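You operate a simulated robot arm through the tools that you are given. There is no shell and no other tool. Be economical: measure what you need, move in short steps, check, and stop when the job is done.

Carry out the task below with a simulated robot arm. There is one attempt and no reset: what you move stays moved.

Task
Sand and grease the standing grey pipe, then push the black coupling on.
Fine: burr off with the sanding block first, grease from the flat tub with the blue pad, coupling down to the black mark; block and pad go back, the yellow cap stays on. A coat counts when it lies all over at full strength: go over it till it gets no stronger. What is to be rubbed or washed off counts as gone when no trace of it is left.

The check looks at the end state, three seconds after you hand in, the way a careful person would. Anything else that was tipped, shoved, dropped, spilled or broken makes it a failure. Lids that push on must go on centred and level and be pressed home; caps that screw on are set level and turned clockwise until they are tight.

Robot
A 5-joint arm with a two-finger parallel gripper, fixed in place. Base frame: the origin is at the foot of the arm, x ahead of it, y to its left, z up; the work surface is at about z = 0. Lengths are in m, angles in rad, forces in N, time in s.
With the tool pointing down near the work surface it reaches from about 0.26 to 0.6 m from the base axis. Its first joint turns from -1.152 to 1.152 rad. The tool tilts only in the upright plane through the base axis and itself; it spins freely about its own axis. Payload 1.57 kg.
The tool frame sits at the grasp point between the pads (the TCP): z along the fingers, y along the line on which they close. The tips reach 0.03 m beyond it. Largest opening 0.08 m; finger width 0.017, thickness 0.012; the body of the gripper, 0.04 by 0.082 m, starts 0.08 m behind the TCP.
Orientation is told as [roll, pitch, yaw] about the base's x, y, z axes, in that order, counted from this pose: with the fingers straight down and closing along the base's y, the tool's x points along the base's -x, its y along +y and its z along -z.

Tools
- The arm moves only by the tool step_arm. Its argument "moves" is a list of rows, each a list of 7 numbers: the shift along the base's x, y, z in mm, then the turn, a rotation vector about the base's x, y, z in rad, then the gripper command, from -1 (shut) to 1 (fully open), values between in proportion. In form: [[x, y, z, ax, ay, az, grip], ...]. A call has 1 to 8 rows; each row is the pose to reach, as a shift and turn from the pose commanded when the call began. Rows are played at 5 a second. More than 0.05 m and 0.15 rad between two rows, or a gripper value outside its range, and nothing of the call is played. A pose out of reach is approached as far as the arm can. The call stops where the force on the tool passes 40 N (or 10 N more than at its start, if that is more) or the arm is blocked; 0.2 s more then pass. The fingers move at their own pace (about 0.153 m/s each) and stop on an object; they squeeze with about 41 N. The grip force told is the motor's: it shows also when the fingers shut on nothing. Time passes only in rows, and 0.2 s behind the last, so rows that repeat a pose let the fingers close. It gives the time, the measured TCP pose, the force on the tool (base axes), the opening and the grip force at its end, in the units of the frame above (readings bear some noise), with the torque about the TCP (base axes, N m) and any sound that the robot's microphone picked up.
- Cameras (640 x 400 px; columns grow to the right, rows downward): "scene" is fixed at [0.0365, 0.3891, 0.5387]; the picture's right is [-0.79, -0.61, 0.00], its down [-0.26, 0.34, -0.90] and it looks along [0.55, -0.71, -0.43] (base axes); focal length 304 px, centre (320, 200). "wrist" rides on the gripper at [0.072, -0.007, -0.122] in the tool frame; the picture's right is [0.09, 1.00, 0.00], its down [-0.84, 0.08, -0.54] and it looks along [-0.54, 0.05, 0.84] (tool axes); focal length 238 px, centre (320, 200). There is no depth. A picture from a camera that has moved, and an enlarged one, comes with that camera's place and axes in the base frame and with its lens.
- capture(camera): a new picture of that camera. No time passes.
- enlarge(camera, box): a new picture of the part [left, top, right, bottom] of that camera's present view, enlarged. No time passes.
- finish_job(): hands the job in; it is judged then, once.

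Work in short steps. Places have to be worked out from the pictures, the camera data and where the tool is seen: move nearer, look again, correct. Check each grasp and each placing, and mend what went wrong. You have 120 turns and 68 pictures in all, those below and enlarged ones among them. Open the gripper and draw the arm clear of the work before you hand the job in, unless the task says otherwise; then end with one line.

The tools are called after ">>>" as a command line: name --pt "numbers of a row" for each row, then --argument value for the rest, lists and objects as JSON in quotes. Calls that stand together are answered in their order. step_arm: Moves the arm, as the interface text tells. Its arguments: {"type":"object","properties":{"moves":{"type":"array","items":{"type":"array","items":{"type":"number"}}}},"required":["moves"]} The other tools are called the same way: capture (camera) takes a picture; enlarge (camera, box) takes an enlarged picture of a part of a camera's view; finish_job () hands the job in.

At the start:

```text
time_s: 0.0
eef_pos: [0.2916, -0.1763, 0.4374]
ee_rot: [-0.001, -0.001, 0.001]
contact_force: [0.1, 0.4, -0.8]
wrist_torque: [0.02, 0.02, 0.02]
gripper_width: 0.08
gripper_force: 0.1
```

scene: 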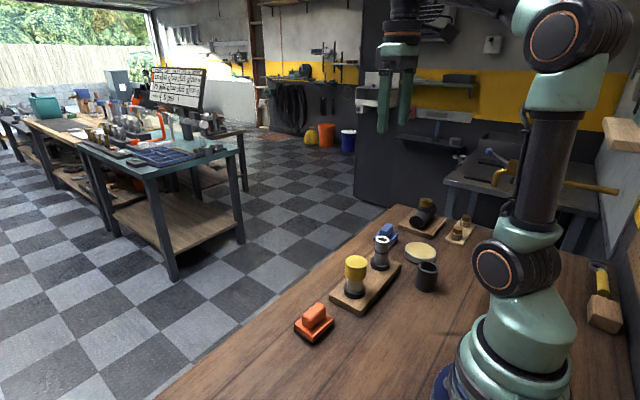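
wrist: 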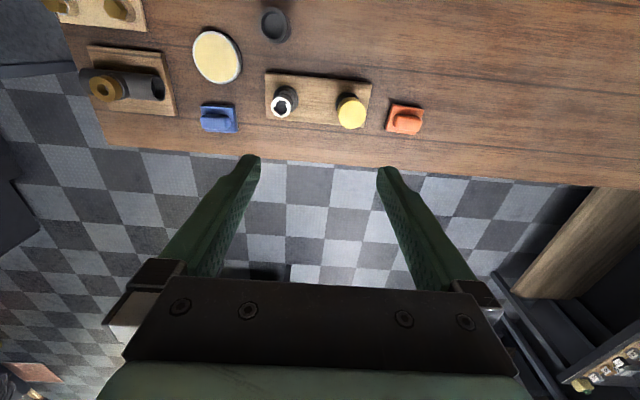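

I'll look at the objects closely in both views first.

>>> enlarge --camera "scene" --box '[280, 180, 490, 350]'

>>> enlarge --camera "wrist" --box '[180, 0, 440, 162]'

```text
2.35 times, centred on (385, 265) of scene
camera zoom: at [0.0365, 0.3891, 0.5387], right [-0.79, -0.61, 0.0], down [-0.26, 0.34, -0.9], along [0.55, -0.71, -0.43], focal length 716 px, centre (167, 47)
```

zoom: 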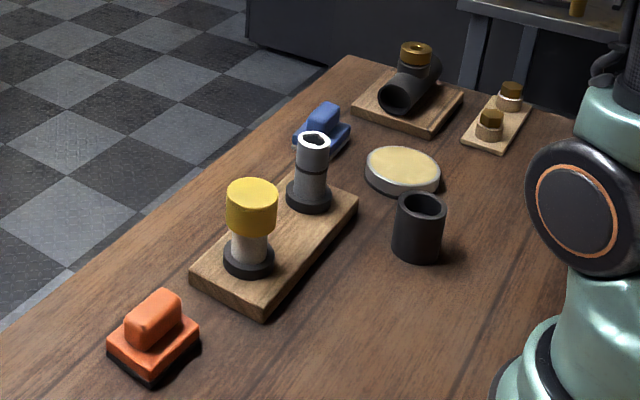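

```text
2.46 times, centred on (310, 81) of wrist
camera zoom: at [0.2187, -0.1818, 0.5589], right [-0.09, 1.0, 0.0], down [0.84, 0.08, 0.54], along [0.54, 0.05, -0.84], focal length 587 px, centre (345, 493)
```

zoom: 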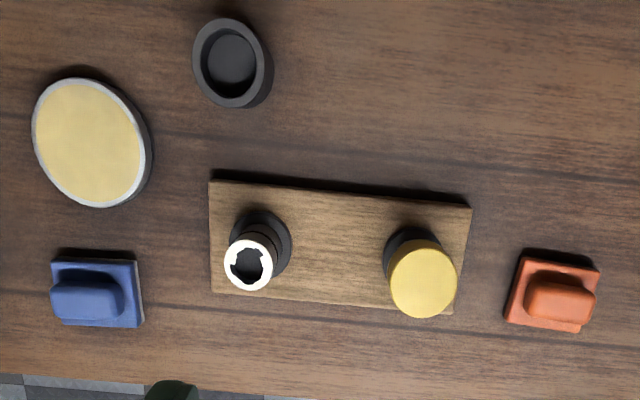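

The pipe is around (0.32,-0.25), the coupling (0.20,-0.27), with the orange block at +y and the blue pad at -y. I'll lower the wrist camera for a closer look.

>>> step_arm --pt "-8 -14 -43 0 0 0 1" --pt "-16 -28 -86 0 0 0 1" --pt "-24 -42 -129 0 0 0 1" --pt "-32 -56 -172 0 0 0 1" --pt "-42 -74 -200 0 0 0 1"

>>> capture --camera "wrist"

```text
time_s: 1.2
eef_pos: [0.2499, -0.252, 0.2371]
ee_rot: [0.0, -0.001, 0.001]
contact_force: [-0.1, 0.1, -0.1]
wrist_torque: [-0.04, 0.0, 0.04]
gripper_width: 0.08
gripper_force: 0.0
```

```text
63 pictures are left
camera wrist: at [0.1761, -0.2563, 0.3585], right [-0.09, 1.0, 0.0], down [0.84, 0.08, 0.54], along [0.54, 0.05, -0.84], focal length 238 px, centre (320, 200)
```

wrist: 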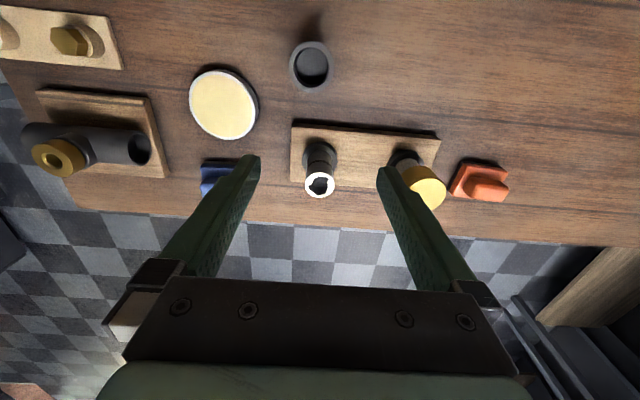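

>>> enlarge --camera "wrist" --box '[180, 30, 340, 220]'

>>> enlarge --camera "scene" --box '[365, 225, 405, 275]'

>>> enlarge --camera "wrist" --box '[400, 130, 540, 220]'

```text
2.11 times, centred on (260, 125) of wrist
camera zoom: at [0.1761, -0.2563, 0.3585], right [-0.09, 1.0, 0.0], down [0.84, 0.08, 0.54], along [0.54, 0.05, -0.84], focal length 502 px, centre (446, 358)
```

zoom: 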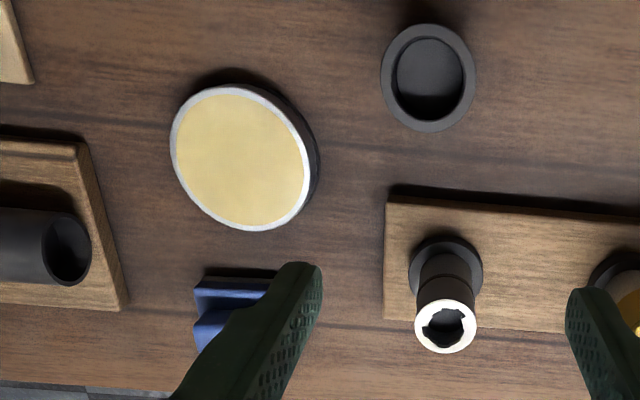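

```text
8.00 times, centred on (385, 250) of scene
camera zoom: at [0.0365, 0.3891, 0.5387], right [-0.79, -0.61, 0.0], down [-0.26, 0.34, -0.9], along [0.55, -0.71, -0.43], focal length 2436 px, centre (-200, -200)
```

zoom: 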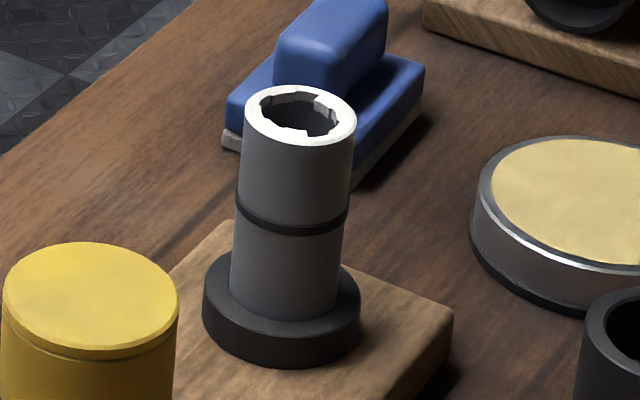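

```text
4.44 times, centred on (470, 175) of wrist
camera zoom: at [0.1761, -0.2563, 0.3585], right [-0.09, 1.0, 0.0], down [0.84, 0.08, 0.54], along [0.54, 0.05, -0.84], focal length 1059 px, centre (-347, 311)
```

zoom: 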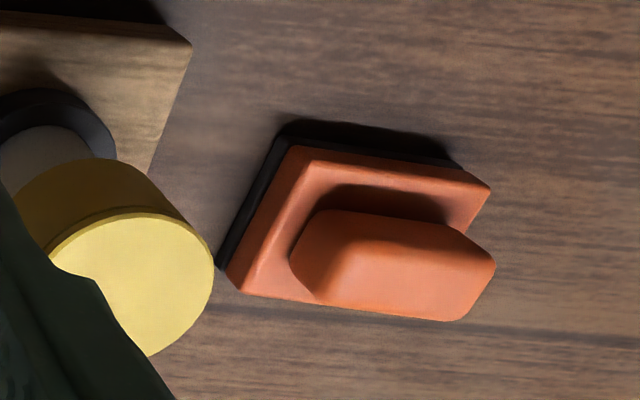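

The pipe's top face (white, burred) triangulates to (0.319,-0.243,0.102), and the mark sits about 29 mm below it. I'll travel over to the orange block at about (0.34,0.015), turning the gripper to close along x.

>>> step_arm --pt "11 33 0 0 0 -0.14 1" --pt "22 66 0 0 0 -0.28 1" --pt "33 100 0 0 0 -0.42 1" --pt "45 133 0 0 0 -0.56 1" --pt "56 166 0 0 0 -0.7 1" --pt "67 200 0 0 0 -0.84 1" --pt "78 233 0 0 0 -0.98 1" --pt "90 266 0 0 0 -1.12 1"

>>> step_arm --pt "0 0 -10 0 0 -0.15 1" --pt "0 0 -20 0 0 -0.3 1" --pt "0 0 -30 0 0 -0.45 1" --pt "0 0 -30 0 0 -0.45 1"

>>> capture --camera "wrist"

```text
time_s: 3.0
eef_pos: [0.339, 0.0148, 0.2394]
ee_rot: [0.001, 0.002, -1.12]
contact_force: [0.5, -0.8, 0.4]
wrist_torque: [-0.01, 0.0, 0.0]
gripper_width: 0.08
gripper_force: 0.1
```

```text
time_s: 4.0
eef_pos: [0.3396, 0.016, 0.2068]
ee_rot: [0.001, 0.0, -1.572]
contact_force: [0.0, 0.2, -1.3]
wrist_torque: [-0.02, 0.0, 0.02]
gripper_width: 0.0801
gripper_force: 0.0
```

```text
59 pictures are left
camera wrist: at [0.3318, 0.0889, 0.3289], right [1.0, 0.09, 0.0], down [0.08, -0.84, 0.54], along [0.05, -0.54, -0.84], focal length 238 px, centre (320, 200)
```

wrist: 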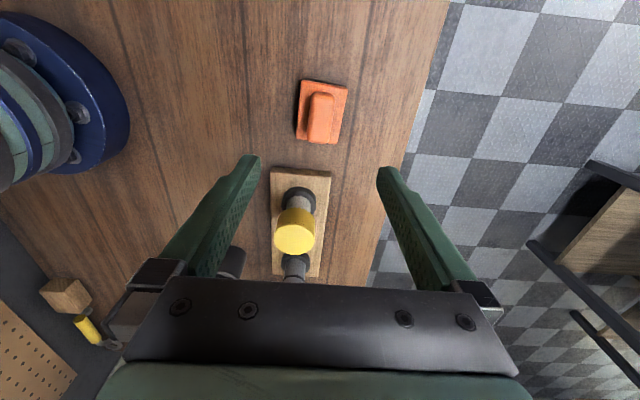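

The block handle centre is about (0.339,0.021), yawed about -0.07. I'll line up, descend partway and check.

>>> step_arm --pt "0 2 -40 0 0 -0.03 1" --pt "0 5 -80 0 0 -0.06 1" --pt "0 5 -105 0 0 -0.06 1" --pt "0 5 -105 0 0 -0.06 1"

>>> capture --camera "wrist"

>>> enlarge --camera "scene" --box '[270, 260, 370, 350]'

```text
time_s: 5.0
eef_pos: [0.3406, 0.0237, 0.1035]
ee_rot: [-0.003, 0.001, -1.63]
contact_force: [-0.1, 0.0, 0.3]
wrist_torque: [-0.01, 0.0, 0.04]
gripper_width: 0.0798
gripper_force: 0.0
```

```text
58 pictures are left
camera wrist: at [0.3371, 0.0956, 0.2237], right [1.0, 0.03, 0.0], down [0.03, -0.84, 0.54], along [0.02, -0.54, -0.84], focal length 238 px, centre (320, 200)
```

wrist: 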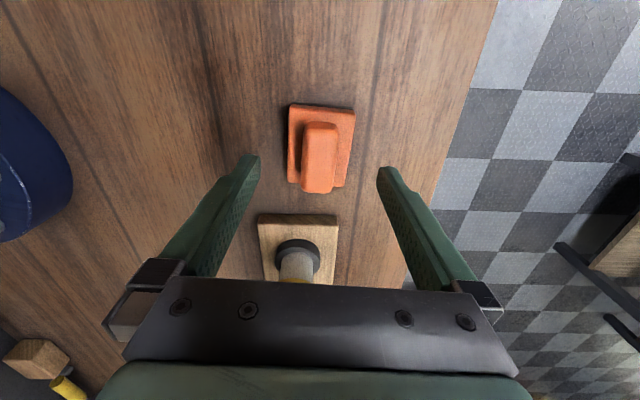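

```text
4.44 times, centred on (320, 305) of scene
camera zoom: at [0.0365, 0.3891, 0.5387], right [-0.79, -0.61, 0.0], down [-0.26, 0.34, -0.9], along [0.55, -0.71, -0.43], focal length 1353 px, centre (320, -267)
```

zoom: 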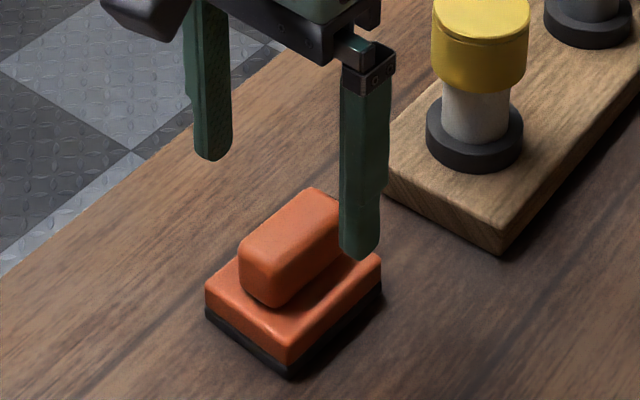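

The block is centred between the fingers, and the handle centre is at y≈0.019. I'll descend so the tips sit around z=0.024, then close.

>>> step_arm --pt "0 -4 -25 0 0 0 1" --pt "0 -4 -49 0 0 0 1" --pt "0 -4 -49 0 0 0 1" --pt "0 -4 -49 0 0 0 -1" --pt "0 -4 -49 0 0 0 -1" --pt "0 -4 -49 0 0 0 -1"

>>> enlarge --camera "scene" --box '[270, 260, 370, 350]'

```text
time_s: 6.4
eef_pos: [0.3417, 0.0162, 0.0523]
ee_rot: [-0.001, 0.0, -1.626]
contact_force: [-0.3, -0.3, 0.3]
wrist_torque: [-0.01, 0.0, -0.02]
gripper_width: 0.0551
gripper_force: 41.4
```

```text
4.44 times, centred on (320, 305) of scene
camera zoom: at [0.0365, 0.3891, 0.5387], right [-0.79, -0.61, 0.0], down [-0.26, 0.34, -0.9], along [0.55, -0.71, -0.43], focal length 1353 px, centre (320, -267)
```

zoom: 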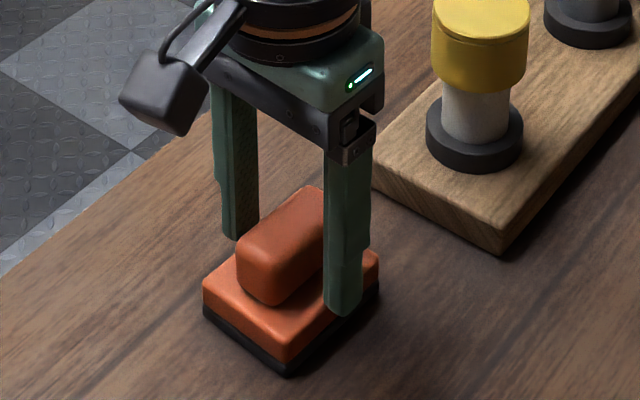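

The 55 mm width shows the tips are pinching the base, not the handle. I'll open, rise 12 mm and close on the handle.

>>> step_arm --pt "0 0 0 0 0 0 1" --pt "0 0 0 0 0 0 1" --pt "0 2 12 0 0 0 1" --pt "0 2 12 0 0 0 -1" --pt "0 2 12 0 0 0 -1" --pt "0 2 12 0 0 0 -1" --pt "0 2 12 0 0 0 -1"

>>> enlarge --camera "scene" --box '[270, 260, 370, 350]'

```text
time_s: 8.0
eef_pos: [0.342, 0.0188, 0.0646]
ee_rot: [0.001, 0.001, -1.629]
contact_force: [-1.0, -0.4, 1.6]
wrist_torque: [0.0, 0.02, -0.03]
gripper_width: 0.0269
gripper_force: 37.6
```

```text
4.44 times, centred on (320, 305) of scene
camera zoom: at [0.0365, 0.3891, 0.5387], right [-0.79, -0.61, 0.0], down [-0.26, 0.34, -0.9], along [0.55, -0.71, -0.43], focal length 1353 px, centre (320, -267)
```

zoom: 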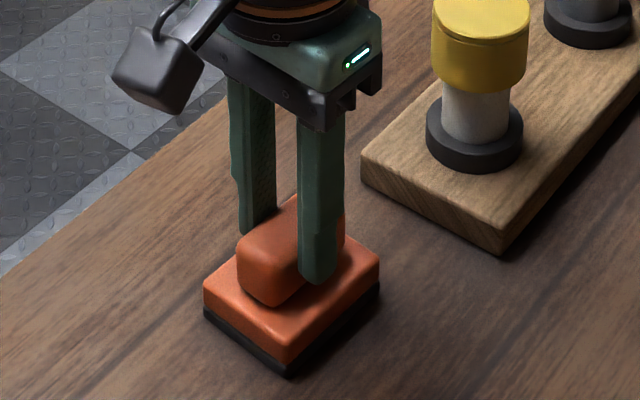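

The handle is held at 27 mm, so the block's sole is about 64 mm below the TCP. I'll lift and carry it above the pipe.

>>> step_arm --pt "0 0 40 0 0 0 -1" --pt "0 0 80 0 0 0 -1" --pt "0 0 120 0 0 0 -1" --pt "0 0 165 0 0 0 -1"

>>> step_arm --pt "-4 -44 0 0 0 0.01 -1" --pt "-8 -88 0 0 0 0.03 -1" --pt "-12 -132 0 0 0 0.04 -1" --pt "-16 -176 0 0 0 0.05 -1" --pt "-20 -220 0 0 0 0.06 -1" --pt "-23 -262 0 0 0 0.06 -1" --pt "-23 -262 -30 0 0 0.06 -1"

>>> capture --camera "wrist"

>>> enlarge --camera "scene" --box '[330, 180, 430, 290]'

```text
time_s: 9.0
eef_pos: [0.3429, 0.0158, 0.23]
ee_rot: [0.0, 0.001, -1.629]
contact_force: [0.7, -0.3, -0.1]
wrist_torque: [0.01, 0.04, -0.02]
gripper_width: 0.0271
gripper_force: 37.4
```

```text
time_s: 10.6
eef_pos: [0.3169, -0.2436, 0.1985]
ee_rot: [-0.001, 0.001, -1.569]
contact_force: [-0.3, 0.2, -1.3]
wrist_torque: [0.0, -0.03, -0.01]
gripper_width: 0.0271
gripper_force: 37.3
```

```text
54 pictures are left
camera wrist: at [0.3088, -0.1703, 0.3199], right [1.0, 0.09, 0.0], down [0.08, -0.84, 0.54], along [0.05, -0.54, -0.84], focal length 238 px, centre (320, 200)
```

wrist: 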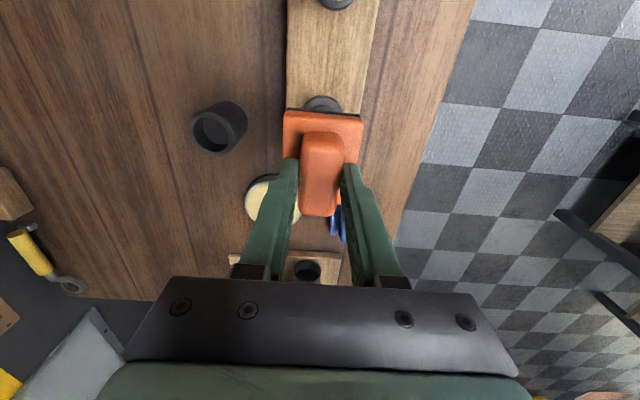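

```text
3.64 times, centred on (380, 235) of scene
camera zoom: at [0.0365, 0.3891, 0.5387], right [-0.79, -0.61, 0.0], down [-0.26, 0.34, -0.9], along [0.55, -0.71, -0.43], focal length 1107 px, centre (102, 73)
```

zoom: 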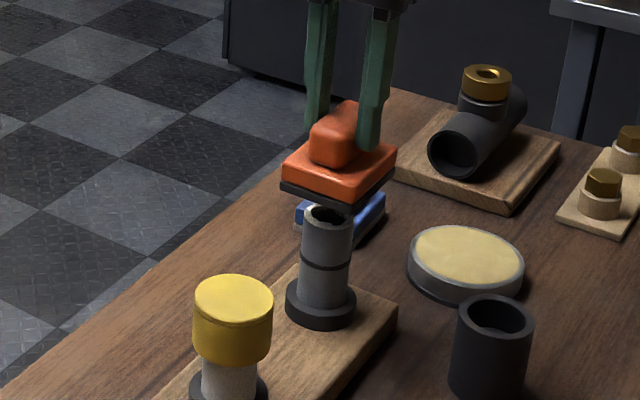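

The block is level above the pipe, with its sole about 33 mm over it. I'll lower gently until contact.

>>> step_arm --pt "1 0 -15 0 0 0 -1" --pt "2 0 -26 0 0 0 -1" --pt "2 0 -29 0 0 0 -1" --pt "2 0 -31 0 0 0 -1"

```text
time_s: 11.6
eef_pos: [0.3195, -0.2448, 0.1692]
ee_rot: [0.002, 0.0, -1.57]
contact_force: [-4.9, 4.7, 18.2]
wrist_torque: [0.33, 0.25, -0.01]
gripper_width: 0.0271
gripper_force: 37.8
```

Contact at 18 N, z≈0.169. Now I'll rub back and forth and around, keeping the pressure.

>>> step_arm --pt "0 10 0 0 0 0 -1" --pt "0 -10 0 0 0 0 -1" --pt "0 10 0 0 0 0 -1" --pt "0 -10 0 0 0 0 -1" --pt "8 0 0 0 0 0 -1" --pt "-8 0 0 0 0 0 -1" --pt "8 0 0 0 0 0 -1" --pt "0 0 0 0 0 0 -1"

>>> step_arm --pt "8 8 0 0 0 0 -1" --pt "-8 -8 0 0 0 0 -1" --pt "8 -8 0 0 0 0 -1" --pt "-8 8 0 0 0 0 -1" --pt "0 12 0 0 0 0 -1" --pt "0 -12 0 0 0 0 -1" --pt "0 12 0 0 0 0 -1" --pt "0 0 0 0 0 0 -1"

```text
time_s: 13.4
eef_pos: [0.3189, -0.2436, 0.17]
ee_rot: [0.001, -0.003, -1.568]
contact_force: [3.0, 0.1, 7.5]
wrist_torque: [-0.12, -0.21, 0.05]
gripper_width: 0.0269
gripper_force: 37.6
```

```text
time_s: 15.2
eef_pos: [0.319, -0.2433, 0.1705]
ee_rot: [0.0, 0.001, -1.57]
contact_force: [0.5, -0.1, -1.0]
wrist_torque: [0.01, -0.02, -0.01]
gripper_width: 0.027
gripper_force: 37.8
```

The force has dropped to zero; I'll lift, move aside and inspect the pipe end.

>>> step_arm --pt "0 0 30 0 0 0 -1" --pt "0 0 60 0 0 0 -1" --pt "0 40 70 0 0 0 -1" --pt "0 80 70 0 0 0 -1"

>>> enlarge --camera "scene" --box '[350, 200, 410, 280]'

>>> enlarge --camera "wrist" --box '[220, 100, 420, 240]'

```text
time_s: 16.2
eef_pos: [0.3197, -0.1612, 0.2401]
ee_rot: [0.001, -0.002, -1.571]
contact_force: [-0.3, -0.9, -0.9]
wrist_torque: [-0.02, -0.01, -0.04]
gripper_width: 0.0272
gripper_force: 37.3
```

```text
5.00 times, centred on (380, 240) of scene
camera zoom: at [0.0365, 0.3891, 0.5387], right [-0.79, -0.61, 0.0], down [-0.26, 0.34, -0.9], along [0.55, -0.71, -0.43], focal length 1522 px, centre (20, 0)
```

zoom: 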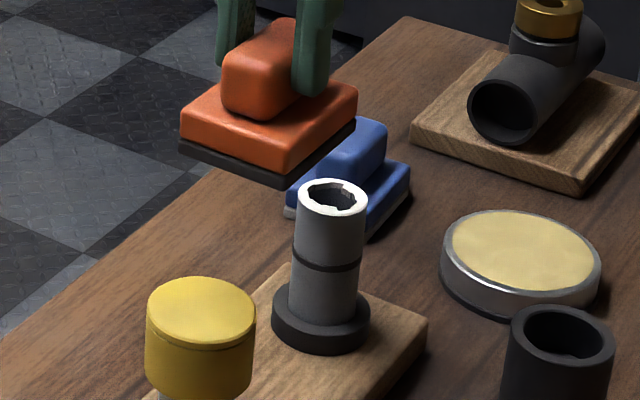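

```text
2.86 times, centred on (320, 170) of wrist
camera zoom: at [0.3107, -0.0888, 0.3616], right [1.0, 0.09, 0.0], down [0.08, -0.84, 0.54], along [0.05, -0.54, -0.84], focal length 681 px, centre (320, 286)
```

zoom: 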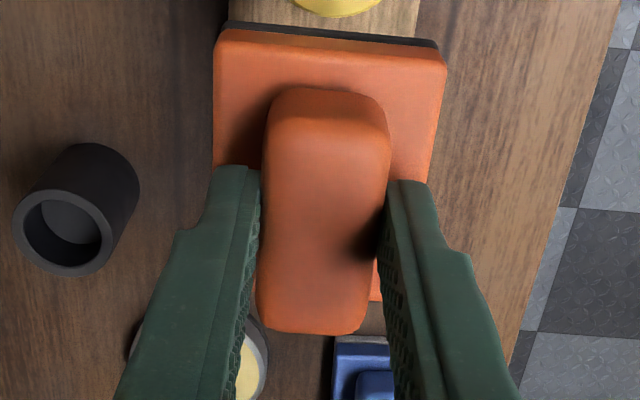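

>>> enlarge --camera "scene" --box '[373, 232, 393, 247]'

```text
16.00 times, centred on (383, 240) of scene
camera zoom: at [0.0365, 0.3891, 0.5387], right [-0.79, -0.61, 0.0], down [-0.26, 0.34, -0.9], along [0.55, -0.71, -0.43], focal length 4871 px, centre (-688, -432)
```

zoom: 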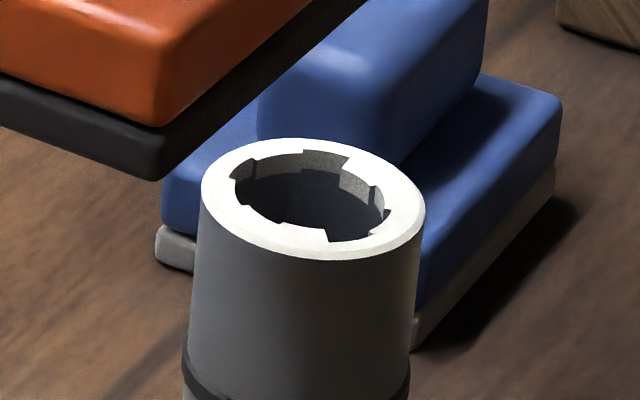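

The burr teeth are still there, so more rubbing under steady pressure is needed. I'll go back down, finding contact again to see if the contact height changed.

>>> step_arm --pt "0 -40 0 0 0 0 -1" --pt "0 -82 -10 0 0 0 -1" --pt "0 -82 -45 0 0 0 -1" --pt "0 -82 -66 0 0 0 -1" --pt "0 -82 -71 0 0 0 -1"

>>> step_arm --pt "0 0 -1 0 0 0 -1" --pt "0 0 -2 0 0 0 -1"

```text
time_s: 17.4
eef_pos: [0.3201, -0.2448, 0.1697]
ee_rot: [0.0, 0.001, -1.57]
contact_force: [-0.2, 0.2, 0.7]
wrist_torque: [-0.02, -0.01, -0.04]
gripper_width: 0.0271
gripper_force: 37.3
```

```text
time_s: 18.0
eef_pos: [0.3205, -0.246, 0.1688]
ee_rot: [0.003, -0.002, -1.569]
contact_force: [-5.5, 8.1, 31.3]
wrist_torque: [0.35, 0.29, -0.04]
gripper_width: 0.0271
gripper_force: 37.6
```

>>> step_arm --pt "0 6 0 0 0 0 -1" --pt "0 12 0 0 0 0 -1" --pt "0 6 0 0 0 0 -1" --pt "0 0 0 0 0 0 -1" --pt "0 -6 0 0 0 0 -1" --pt "0 -12 0 0 0 0 -1"

>>> step_arm --pt "0 8 -1 0 0 0 -1" --pt "0 16 -1 0 0 0 -1" --pt "0 24 -1 0 0 0 -1" --pt "0 16 -1 0 0 0 -1" --pt "0 8 -1 0 0 0 -1" --pt "0 12 -1 0 0 0 -1"

```text
time_s: 19.4
eef_pos: [0.3204, -0.2561, 0.1677]
ee_rot: [0.001, -0.001, -1.568]
contact_force: [0.9, 8.7, 26.2]
wrist_torque: [0.63, -0.01, 0.04]
gripper_width: 0.027
gripper_force: 37.9
```

```text
time_s: 20.8
eef_pos: [0.3194, -0.247, 0.1666]
ee_rot: [0.004, -0.002, -1.57]
contact_force: [-2.8, -8.2, 22.8]
wrist_torque: [-0.59, 0.16, 0.01]
gripper_width: 0.0269
gripper_force: 37.8
```

Good pressure now (20–30 N) with friction evident. I'll continue with rubs in x and diagonals.

>>> step_arm --pt "8 0 0 0 0 0 -1" --pt "0 6 0 0 0 0 -1" --pt "-8 0 0 0 0 0 -1" --pt "0 -6 0 0 0 0 -1" --pt "8 0 0 0 0 0 -1" --pt "0 6 0 0 0 0 -1" --pt "-8 0 0 0 0 0 -1" --pt "0 0 0 0 0 0 -1"

>>> step_arm --pt "8 0 0 0 0 0 -1" --pt "0 8 0 0 0 0 -1" --pt "-8 0 0 0 0 0 -1" --pt "0 -8 0 0 0 0 -1" --pt "0 10 0 0 0 0 -1" --pt "0 -8 0 0 0 0 -1" --pt "0 10 0 0 0 0 -1" --pt "0 0 0 0 0 0 -1"

>>> step_arm --pt "0 0 30 0 0 0 -1" --pt "0 0 60 0 0 0 -1" --pt "0 40 70 0 0 0 -1" --pt "0 80 70 0 0 0 -1"

>>> enlarge --camera "scene" --box '[373, 232, 393, 247]'

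```text
time_s: 22.6
eef_pos: [0.3189, -0.2463, 0.1652]
ee_rot: [-0.002, 0.001, -1.572]
contact_force: [-9.5, -0.5, 24.0]
wrist_torque: [-0.19, 0.37, -0.1]
gripper_width: 0.0272
gripper_force: 37.5
```

```text
time_s: 24.4
eef_pos: [0.3175, -0.2449, 0.1654]
ee_rot: [0.001, -0.001, -1.57]
contact_force: [0.2, 4.3, 15.9]
wrist_torque: [0.16, 0.01, 0.05]
gripper_width: 0.0271
gripper_force: 37.9
```

```text
time_s: 25.4
eef_pos: [0.3184, -0.1654, 0.2358]
ee_rot: [0.0, -0.001, -1.569]
contact_force: [-0.4, -0.1, -0.9]
wrist_torque: [-0.01, 0.01, -0.01]
gripper_width: 0.0271
gripper_force: 38.1
```

```text
16.00 times, centred on (383, 240) of scene
camera zoom: at [0.0365, 0.3891, 0.5387], right [-0.79, -0.61, 0.0], down [-0.26, 0.34, -0.9], along [0.55, -0.71, -0.43], focal length 4871 px, centre (-688, -432)
```

zoom: 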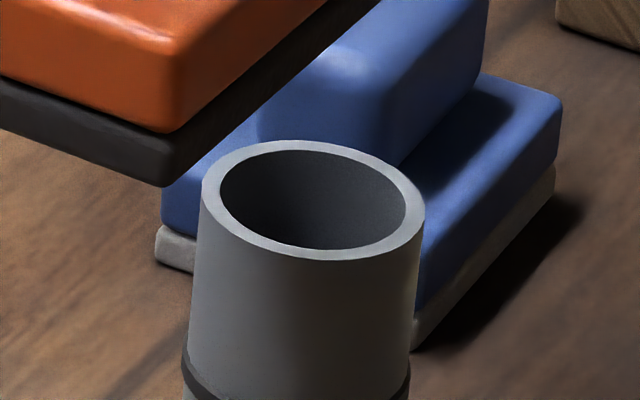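

The burr is completely gone. I'll carry the block back to its original place.

>>> step_arm --pt "5 40 0 0 0 -0.01 -1" --pt "10 80 0 0 0 -0.03 -1" --pt "15 120 0 0 0 -0.04 -1" --pt "20 160 0 0 0 -0.06 -1" --pt "23 182 0 0 0 -0.06 -1" --pt "23 182 -45 0 0 -0.06 -1" --pt "23 182 -90 0 0 -0.06 -1" --pt "23 182 -135 0 0 -0.06 -1"

>>> step_arm --pt "0 0 -15 0 0 0 -1" --pt "0 0 -27 0 0 0 -1" --pt "0 0 -31 0 0 0 -1" --pt "0 0 -34 0 0 0 -1"

>>> enlarge --camera "scene" --box '[270, 260, 370, 350]'

```text
time_s: 27.2
eef_pos: [0.3415, 0.0173, 0.1]
ee_rot: [-0.001, 0.001, -1.629]
contact_force: [-0.8, 0.4, -1.7]
wrist_torque: [-0.05, -0.02, -0.01]
gripper_width: 0.0272
gripper_force: 38.3
```

```text
time_s: 28.2
eef_pos: [0.3424, 0.0176, 0.0669]
ee_rot: [0.0, 0.0, -1.629]
contact_force: [0.1, 0.6, -0.1]
wrist_torque: [0.01, 0.02, 0.01]
gripper_width: 0.0269
gripper_force: 37.8
```

```text
4.44 times, centred on (320, 305) of scene
camera zoom: at [0.0365, 0.3891, 0.5387], right [-0.79, -0.61, 0.0], down [-0.26, 0.34, -0.9], along [0.55, -0.71, -0.43], focal length 1353 px, centre (320, -267)
```

zoom: 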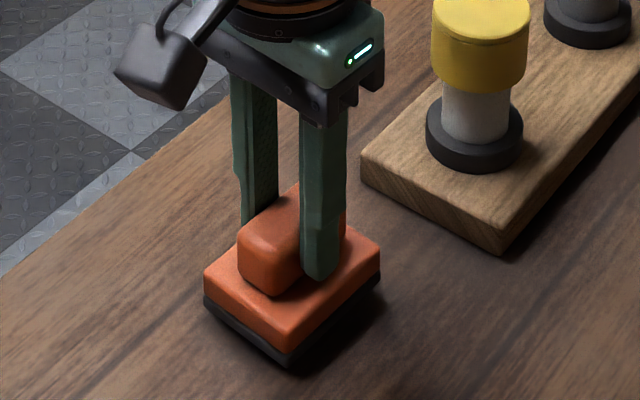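

Not touching yet (about 2–3 mm up); I'll lower until contact and then release.

>>> step_arm --pt "0 0 -1 0 0 0 -1" --pt "0 0 -2 0 0 0 -1"

```text
time_s: 28.8
eef_pos: [0.3421, 0.0165, 0.0638]
ee_rot: [-0.001, 0.0, -1.629]
contact_force: [0.5, -0.2, -1.2]
wrist_torque: [0.0, -0.03, 0.02]
gripper_width: 0.0271
gripper_force: 37.2
```

>>> step_arm --pt "0 1 -1 0 0 0 -1" --pt "0 1 -2 0 0 0 -1"

```text
time_s: 29.4
eef_pos: [0.3431, 0.0183, 0.0622]
ee_rot: [0.001, 0.0, -1.628]
contact_force: [0.4, 0.3, -1.0]
wrist_torque: [0.03, -0.02, -0.01]
gripper_width: 0.027
gripper_force: 37.8
```

>>> step_arm --pt "0 0 -1 0 0 0 -1" --pt "0 0 -1.5 0 0 0 -1"

>>> enlarge --camera "scene" --box '[290, 290, 340, 350]'

```text
time_s: 30.0
eef_pos: [0.3405, 0.0175, 0.061]
ee_rot: [-0.001, 0.0, -1.629]
contact_force: [-0.1, -0.5, -0.8]
wrist_torque: [0.02, 0.0, -0.01]
gripper_width: 0.0271
gripper_force: 38.0
```

```text
6.67 times, centred on (315, 320) of scene
camera zoom: at [0.0365, 0.3891, 0.5387], right [-0.79, -0.61, 0.0], down [-0.26, 0.34, -0.9], along [0.55, -0.71, -0.43], focal length 2030 px, centre (353, -600)
```

zoom: 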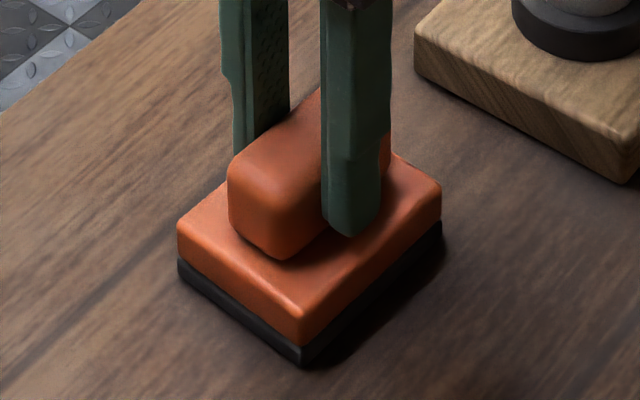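

>>> step_arm --pt "0 0 -1 0 0 0 -1" --pt "0 0 -2 0 0 0 -1"

```text
time_s: 30.6
eef_pos: [0.3415, 0.018, 0.0596]
ee_rot: [0.001, -0.001, -1.627]
contact_force: [-11.1, 4.2, 32.0]
wrist_torque: [-0.02, 0.35, -0.06]
gripper_width: 0.0272
gripper_force: 37.6
```

Firm contact now; I'll ease off, release and rise.

>>> step_arm --pt "0 0 1 0 0 0 -1" --pt "0 0 1 0 0 0 -0.1" --pt "0 0 1 0 0 0 0.5" --pt "0 0 1 0 0 0 0.5" --pt "0 0 40 0 0 0 0.5" --pt "0 0 85 0 0 0 0.5" --pt "0 0 130 0 0 0 0.5"

>>> enlarge --camera "scene" --box '[290, 290, 340, 350]'

```text
time_s: 32.2
eef_pos: [0.3424, 0.0184, 0.1889]
ee_rot: [-0.001, 0.001, -1.629]
contact_force: [-0.4, 0.6, 1.0]
wrist_torque: [-0.02, -0.01, 0.03]
gripper_width: 0.0599
gripper_force: 0.0
```

```text
6.67 times, centred on (315, 320) of scene
camera zoom: at [0.0365, 0.3891, 0.5387], right [-0.79, -0.61, 0.0], down [-0.26, 0.34, -0.9], along [0.55, -0.71, -0.43], focal length 2030 px, centre (353, -600)
```

zoom: 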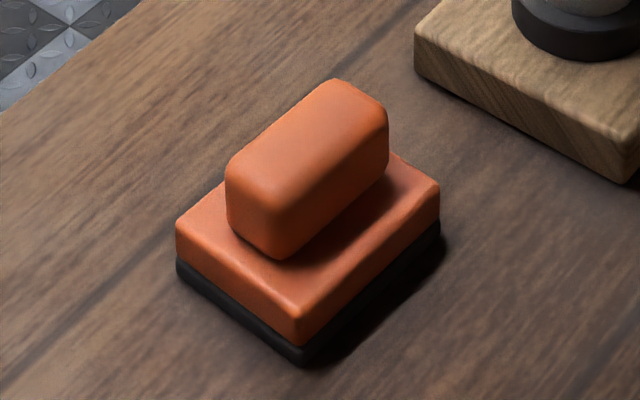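

The block is back flat in its place. Now I'll travel high to above the blue pad, estimated at (0.37,-0.39).

>>> step_arm --pt "0 0 45 0 0 0 1" --pt "3 -45 60 0 0 0.02 1" --pt "6 -92 60 0 0 0.04 1" --pt "10 -140 60 0 0 0.06 1" --pt "14 -188 60 0 0 0.06 1" --pt "18 -236 60 0 0 0.06 1" --pt "22 -284 60 0 0 0.06 1" --pt "25 -332 60 0 0 0.06 1"

>>> step_arm --pt "2 -40 0 0 0 0 1" --pt "3 -74 -20 0 0 0 1" --pt "3 -74 -60 0 0 0 1" --pt "3 -74 -60 0 0 0 1"

>>> capture --camera "wrist"

```text
time_s: 34.0
eef_pos: [0.3692, -0.314, 0.2493]
ee_rot: [0.0, 0.0, -1.57]
contact_force: [0.7, -0.4, -0.3]
wrist_torque: [0.0, 0.01, 0.0]
gripper_width: 0.0798
gripper_force: 0.1
```

```text
time_s: 35.0
eef_pos: [0.3704, -0.3873, 0.1902]
ee_rot: [0.002, 0.0, -1.569]
contact_force: [0.3, 0.3, 0.5]
wrist_torque: [-0.02, -0.02, 0.0]
gripper_width: 0.0801
gripper_force: 0.0
```

```text
45 pictures are left
camera wrist: at [0.3616, -0.3148, 0.3114], right [1.0, 0.09, 0.0], down [0.08, -0.84, 0.54], along [0.05, -0.54, -0.84], focal length 238 px, centre (320, 200)
```

wrist: 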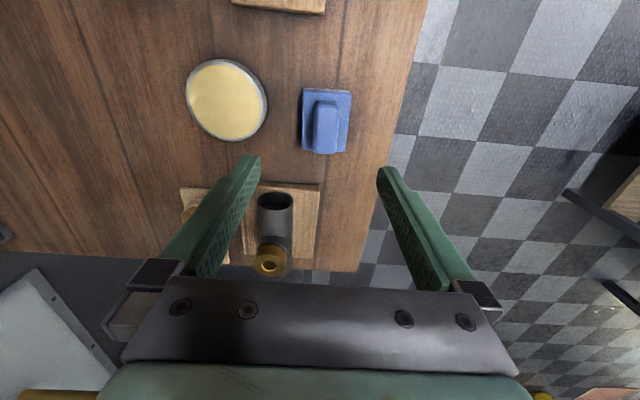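

The pad handle centre is at about (0.374,-0.389), yawed about +0.05. I'll descend to the same grasp height as the block and close.

>>> step_arm --pt "2 -1 -40 0 0 0.03 1" --pt "4 -2 -85 0 0 0.05 1" --pt "4 -2 -110 0 0 0.05 1" --pt "4 -2 -125 0 0 0.05 1" --pt "4 -2 -125 0 0 0.05 1"

>>> enlarge --camera "scene" --box '[360, 200, 420, 250]'

>>> enlarge --camera "wrist" --box '[200, 80, 440, 240]'

```text
time_s: 36.2
eef_pos: [0.374, -0.3911, 0.063]
ee_rot: [0.001, 0.0, -1.519]
contact_force: [-0.4, -0.2, 0.2]
wrist_torque: [0.02, -0.04, 0.03]
gripper_width: 0.0798
gripper_force: 0.0
```

```text
8.00 times, centred on (390, 225) of scene
camera zoom: at [0.0365, 0.3891, 0.5387], right [-0.79, -0.61, 0.0], down [-0.26, 0.34, -0.9], along [0.55, -0.71, -0.43], focal length 2436 px, centre (-240, 0)
```

zoom: 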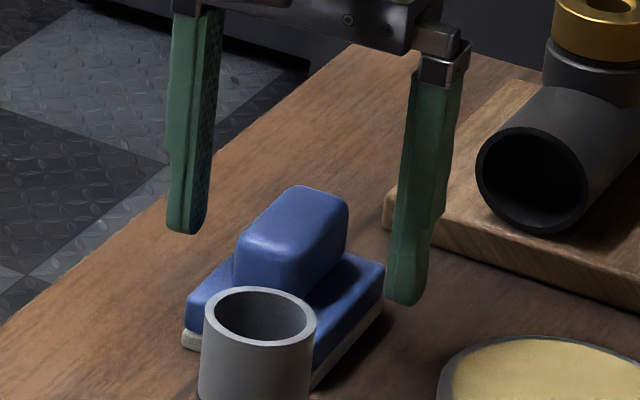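

```text
2.50 times, centred on (320, 160) of wrist
camera zoom: at [0.3627, -0.3177, 0.1844], right [0.99, 0.14, 0.0], down [0.12, -0.83, 0.54], along [0.08, -0.54, -0.84], focal length 596 px, centre (320, 300)
```

zoom: 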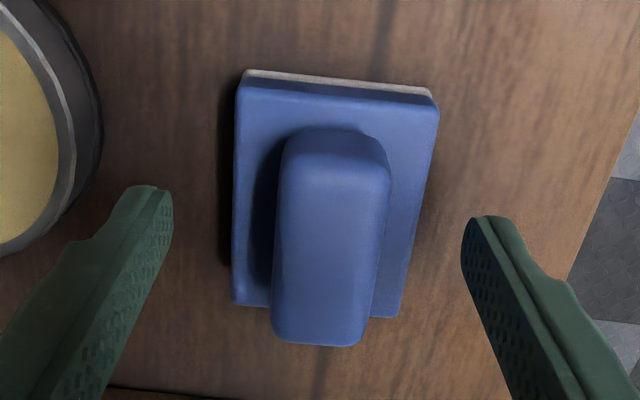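

Well aligned; closing on the handle.

>>> step_arm --pt "2 0 0 0 0 0 -0.2" --pt "2 0 0 0 0 0 -1" --pt "2 0 0 0 0 0 -1" --pt "2 0 0 0 0 0 -1"

>>> step_arm --pt "0 0 30 0 0 0 -1" --pt "-20 0 60 0 0 0 -1" --pt "-60 8 80 0 0 0 -1" --pt "-100 15 80 0 0 0 -1" --pt "-115 16 80 0 0 0 -1"

>>> capture --camera "wrist"

>>> enlarge --camera "scene" --box '[370, 200, 450, 280]'

```text
time_s: 37.2
eef_pos: [0.3771, -0.3907, 0.0649]
ee_rot: [0.001, 0.001, -1.518]
contact_force: [0.4, -0.2, -0.4]
wrist_torque: [-0.05, 0.0, -0.03]
gripper_width: 0.027
gripper_force: 37.6
```

```text
time_s: 38.4
eef_pos: [0.2607, -0.3747, 0.1439]
ee_rot: [-0.002, 0.0, -1.517]
contact_force: [-0.2, 0.0, -0.7]
wrist_torque: [-0.04, 0.0, 0.01]
gripper_width: 0.0272
gripper_force: 37.1
```

```text
42 pictures are left
camera wrist: at [0.2498, -0.3018, 0.2647], right [0.99, 0.14, 0.0], down [0.12, -0.83, 0.54], along [0.08, -0.54, -0.84], focal length 238 px, centre (320, 200)
```

wrist: 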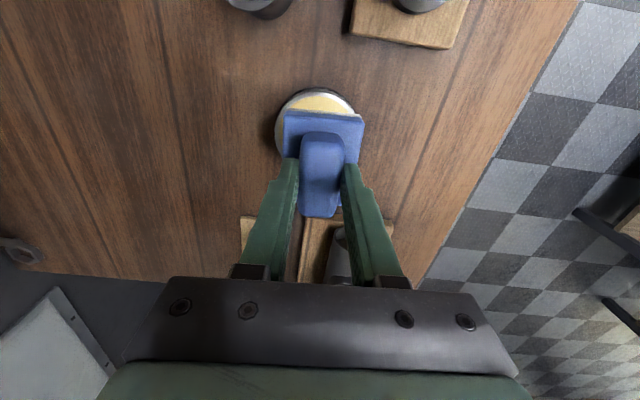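

```text
5.00 times, centred on (410, 240) of scene
camera zoom: at [0.0365, 0.3891, 0.5387], right [-0.79, -0.61, 0.0], down [-0.26, 0.34, -0.9], along [0.55, -0.71, -0.43], focal length 1522 px, centre (-130, 0)
```

zoom: 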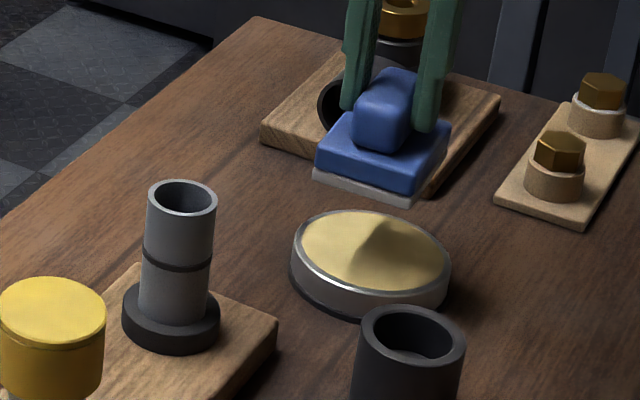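

The pad is held with its sole about 65 mm under the TCP, and the tub centre is at about (0.259,-0.372). I'll lower gently onto the grease.

>>> step_arm --pt "-2 2 -20 0 0 0 -1" --pt "-2 2 -38 0 0 0 -1" --pt "-2 2 -44 0 0 0 -1" --pt "-2 2 -48 0 0 0 -1"

```text
time_s: 39.4
eef_pos: [0.2603, -0.3728, 0.0964]
ee_rot: [0.001, 0.0, -1.518]
contact_force: [0.1, -0.1, -1.3]
wrist_torque: [-0.03, -0.01, 0.0]
gripper_width: 0.0269
gripper_force: 37.5
```

>>> step_arm --pt "0 0 -1.5 0 0 0 -1" --pt "0 0 -3 0 0 0 -1" --pt "0 0 -4.5 0 0 0 -1"

>>> enlarge --camera "scene" --box '[390, 220, 450, 280]'

```text
time_s: 40.2
eef_pos: [0.2602, -0.3727, 0.0915]
ee_rot: [-0.002, 0.0, -1.517]
contact_force: [0.3, 0.0, -1.6]
wrist_torque: [0.01, 0.0, -0.01]
gripper_width: 0.0269
gripper_force: 37.8
```

```text
6.67 times, centred on (420, 250) of scene
camera zoom: at [0.0365, 0.3891, 0.5387], right [-0.79, -0.61, 0.0], down [-0.26, 0.34, -0.9], along [0.55, -0.71, -0.43], focal length 2030 px, centre (-347, -133)
```

zoom: 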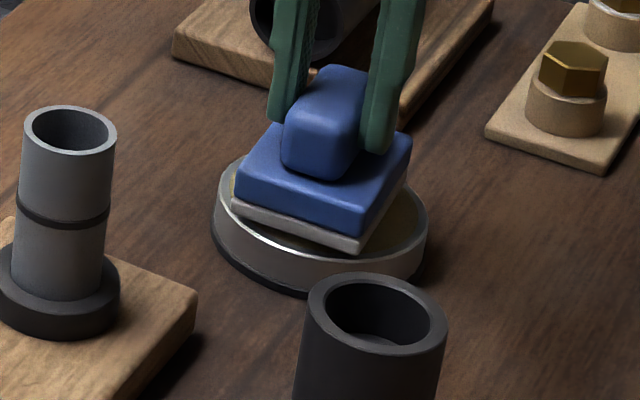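

>>> step_arm --pt "0 0 -1.5 0 0 0 -1" --pt "0 0 -3 0 0 0 -1"

```text
time_s: 40.8
eef_pos: [0.259, -0.3725, 0.0895]
ee_rot: [0.001, 0.0, -1.517]
contact_force: [0.8, 0.1, -1.0]
wrist_torque: [-0.02, -0.01, -0.01]
gripper_width: 0.0273
gripper_force: 37.5
```

>>> step_arm --pt "0 0 -1 0 0 0 -1" --pt "0 0 -2.5 0 0 0 -1"

```text
time_s: 41.4
eef_pos: [0.2594, -0.3724, 0.0861]
ee_rot: [0.0, 0.001, -1.519]
contact_force: [-1.4, 0.5, 1.3]
wrist_torque: [-0.04, 0.07, 0.02]
gripper_width: 0.027
gripper_force: 37.8
```

>>> step_arm --pt "0 0 -0.7 0 0 0 -1" --pt "0 0 -1 0 0 0 -1"

```text
time_s: 42.0
eef_pos: [0.2596, -0.372, 0.0857]
ee_rot: [0.002, -0.001, -1.521]
contact_force: [-1.3, -1.0, 9.4]
wrist_torque: [0.04, 0.11, -0.02]
gripper_width: 0.0266
gripper_force: 38.0
```

Contact at 9 N. I'll hold briefly, then lift and look at the grease and pad.

>>> step_arm --pt "0 0 0 0 0 0 -1" --pt "0 0 0 0 0 0 -1" --pt "0 0 0 0 0 0 -1" --pt "0 0 20 0 0 0 -1" --pt "0 0 60 0 0 0 -1" --pt "0 0 90 0 0 0 -1"

>>> enlarge --camera "scene" --box '[380, 180, 460, 280]'

```text
time_s: 43.4
eef_pos: [0.2592, -0.3729, 0.1751]
ee_rot: [0.001, 0.002, -1.519]
contact_force: [-0.5, -0.7, -0.7]
wrist_torque: [0.02, -0.01, 0.01]
gripper_width: 0.0268
gripper_force: 37.3
```

```text
4.00 times, centred on (420, 230) of scene
camera zoom: at [0.0365, 0.3891, 0.5387], right [-0.79, -0.61, 0.0], down [-0.26, 0.34, -0.9], along [0.55, -0.71, -0.43], focal length 1218 px, centre (-80, 80)
```

zoom: 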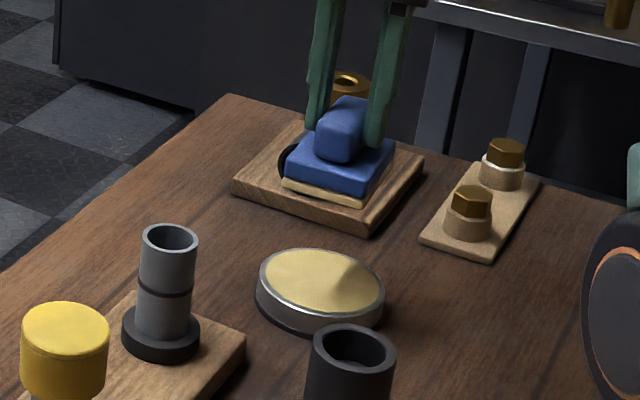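

The sole is charged with grease. Now moving over the pipe and lowering to contact.

>>> step_arm --pt "0 0 30 0 0 0 -1" --pt "18 40 35 0 0 0 -1" --pt "36 80 35 0 0 -0.03 -1" --pt "54 116 35 0 0 -0.05 -1" --pt "60 129 35 0 0 -0.05 -1" --pt "60 129 10 0 0 -0.05 -1" --pt "60 129 -4 0 0 -0.05 -1"

>>> step_arm --pt "0 0 -2 0 0 0 -1" --pt "0 0 -4 0 0 0 -1"

```text
time_s: 45.0
eef_pos: [0.3198, -0.2422, 0.1722]
ee_rot: [0.0, 0.0, -1.57]
contact_force: [-0.2, -0.7, -0.7]
wrist_torque: [-0.01, -0.02, 0.01]
gripper_width: 0.0271
gripper_force: 37.9
```

```text
time_s: 45.6
eef_pos: [0.3203, -0.2432, 0.169]
ee_rot: [0.0, 0.0, -1.57]
contact_force: [-4.5, 3.9, 18.5]
wrist_torque: [0.19, 0.26, -0.02]
gripper_width: 0.0272
gripper_force: 37.7
```

Contact at 18 N. I'll rub over the end.

>>> step_arm --pt "0 8 0 0 0 0 -1" --pt "0 -8 0 0 0 0 -1" --pt "8 0 0 0 0 0 -1" --pt "-8 0 0 0 0 0 -1" --pt "0 8 0 0 0 0 -1" --pt "0 -8 0 0 0 0 -1" --pt "0 0 0 0 0 0 -1"

>>> enlarge --camera "scene" --box '[360, 220, 410, 270]'

```text
time_s: 47.2
eef_pos: [0.3184, -0.2445, 0.169]
ee_rot: [0.003, -0.003, -1.57]
contact_force: [0.0, -7.2, 19.4]
wrist_torque: [-0.51, 0.02, 0.02]
gripper_width: 0.0267
gripper_force: 37.6
```

```text
8.00 times, centred on (385, 245) of scene
camera zoom: at [0.0365, 0.3891, 0.5386], right [-0.79, -0.61, 0.0], down [-0.26, 0.34, -0.9], along [0.55, -0.71, -0.43], focal length 2436 px, centre (-200, -160)
```

zoom: 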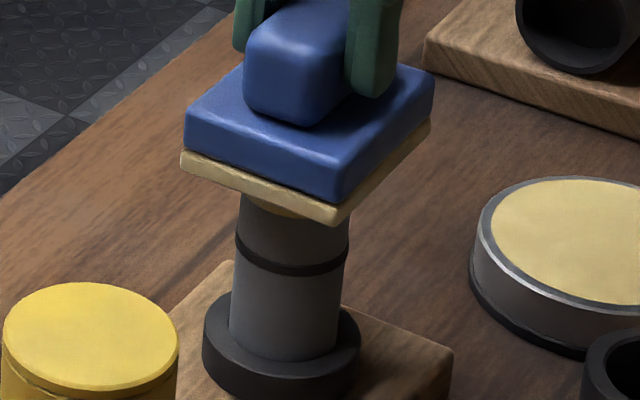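

A yellow coat is appearing at the pipe's end. A few more strokes, then lift and look.

>>> step_arm --pt "8 0 0 0 0 0 -1" --pt "0 8 0 0 0 0 -1" --pt "-8 0 0 0 0 0 -1" --pt "0 -8 0 0 0 0 -1" --pt "8 0 0 0 0 0 -1" --pt "0 8 0 0 0 0 -1" --pt "-8 0 0 0 0 0 -1" --pt "0 0 0 0 0 0 -1"

>>> step_arm --pt "0 0 30 0 0 0 -1" --pt "0 0 60 0 0 0 -1" --pt "0 40 70 0 0 0 -1" --pt "0 80 70 0 0 0 -1"

>>> enlarge --camera "scene" --box '[360, 220, 410, 260]'

```text
time_s: 49.0
eef_pos: [0.3176, -0.2435, 0.1671]
ee_rot: [-0.002, 0.001, -1.571]
contact_force: [-4.6, -1.3, 15.3]
wrist_torque: [-0.26, 0.25, -0.07]
gripper_width: 0.027
gripper_force: 38.2
```

```text
time_s: 50.0
eef_pos: [0.3189, -0.1619, 0.236]
ee_rot: [0.0, 0.002, -1.569]
contact_force: [-0.4, -0.1, -0.5]
wrist_torque: [-0.02, -0.04, 0.0]
gripper_width: 0.027
gripper_force: 37.5
```

```text
10.00 times, centred on (385, 240) of scene
camera zoom: at [0.0365, 0.3891, 0.5387], right [-0.79, -0.61, 0.0], down [-0.26, 0.34, -0.9], along [0.55, -0.71, -0.43], focal length 3044 px, centre (-330, -200)
```

zoom: 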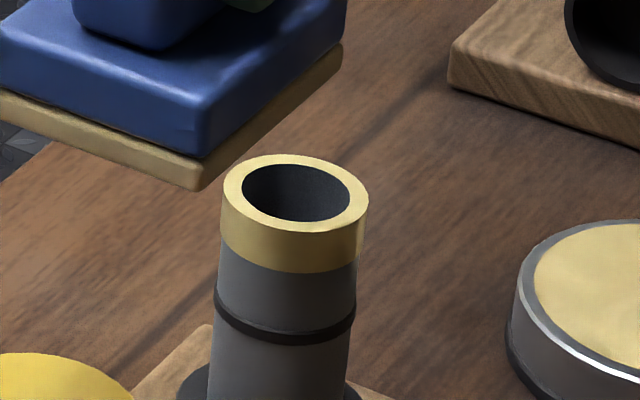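

The end collar is coated. To be sure it's at full strength I'll rub it again and compare.

>>> step_arm --pt "0 -40 0 0 0 0 -1" --pt "0 -80 -10 0 0 0 -1" --pt "0 -80 -45 0 0 0 -1" --pt "0 -80 -67 0 0 0 -1" --pt "0 -80 -70.5 0 0 0 -1"

>>> step_arm --pt "8 0 -1 0 0 0 -1" --pt "0 8 -1 0 0 0 -1" --pt "-8 0 -1 0 0 0 -1" --pt "0 -8 -1 0 0 0 -1" --pt "8 0 -1 0 0 0 -1" --pt "0 8 -1 0 0 0 -1" --pt "-8 0 -1 0 0 0 -1" --pt "0 0 -1 0 0 0 -1"

>>> step_arm --pt "0 8 0 0 0 0 -1" --pt "0 -8 0 0 0 0 -1" --pt "0 8 0 0 0 0 -1" --pt "0 -8 0 0 0 0 -1" --pt "8 0 0 0 0 0 -1" --pt "-8 0 0 0 0 0 -1" --pt "8 0 0 0 0 0 -1" --pt "0 0 0 0 0 0 -1"

>>> step_arm --pt "0 0 30 0 0 0 -1" --pt "0 0 60 0 0 0 -1" --pt "0 40 70 0 0 0 -1" --pt "0 80 70 0 0 0 -1"

>>> enlarge --camera "scene" --box '[360, 220, 410, 260]'

```text
time_s: 51.2
eef_pos: [0.3195, -0.2425, 0.167]
ee_rot: [0.0, -0.001, -1.568]
contact_force: [0.6, 0.2, 0.2]
wrist_torque: [0.01, 0.02, -0.01]
gripper_width: 0.0272
gripper_force: 38.1
```

```text
time_s: 53.0
eef_pos: [0.318, -0.2427, 0.1659]
ee_rot: [-0.001, 0.002, -1.57]
contact_force: [-12.1, 0.5, 31.1]
wrist_torque: [-0.13, 0.45, -0.09]
gripper_width: 0.0269
gripper_force: 37.7
```

```text
time_s: 54.8
eef_pos: [0.3193, -0.2438, 0.1657]
ee_rot: [0.001, -0.003, -1.568]
contact_force: [3.0, 0.7, 10.8]
wrist_torque: [-0.04, -0.22, 0.03]
gripper_width: 0.0271
gripper_force: 37.8
```

```text
time_s: 55.8
eef_pos: [0.3173, -0.1599, 0.2356]
ee_rot: [-0.002, -0.001, -1.569]
contact_force: [-0.3, 0.7, -0.4]
wrist_torque: [-0.03, -0.02, -0.02]
gripper_width: 0.0268
gripper_force: 37.5
```

```text
10.00 times, centred on (385, 240) of scene
camera zoom: at [0.0366, 0.3891, 0.5387], right [-0.79, -0.61, 0.0], down [-0.26, 0.34, -0.9], along [0.55, -0.71, -0.43], focal length 3044 px, centre (-330, -200)
```

zoom: 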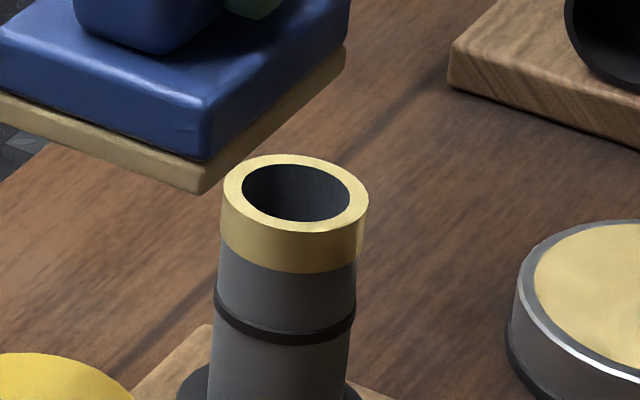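

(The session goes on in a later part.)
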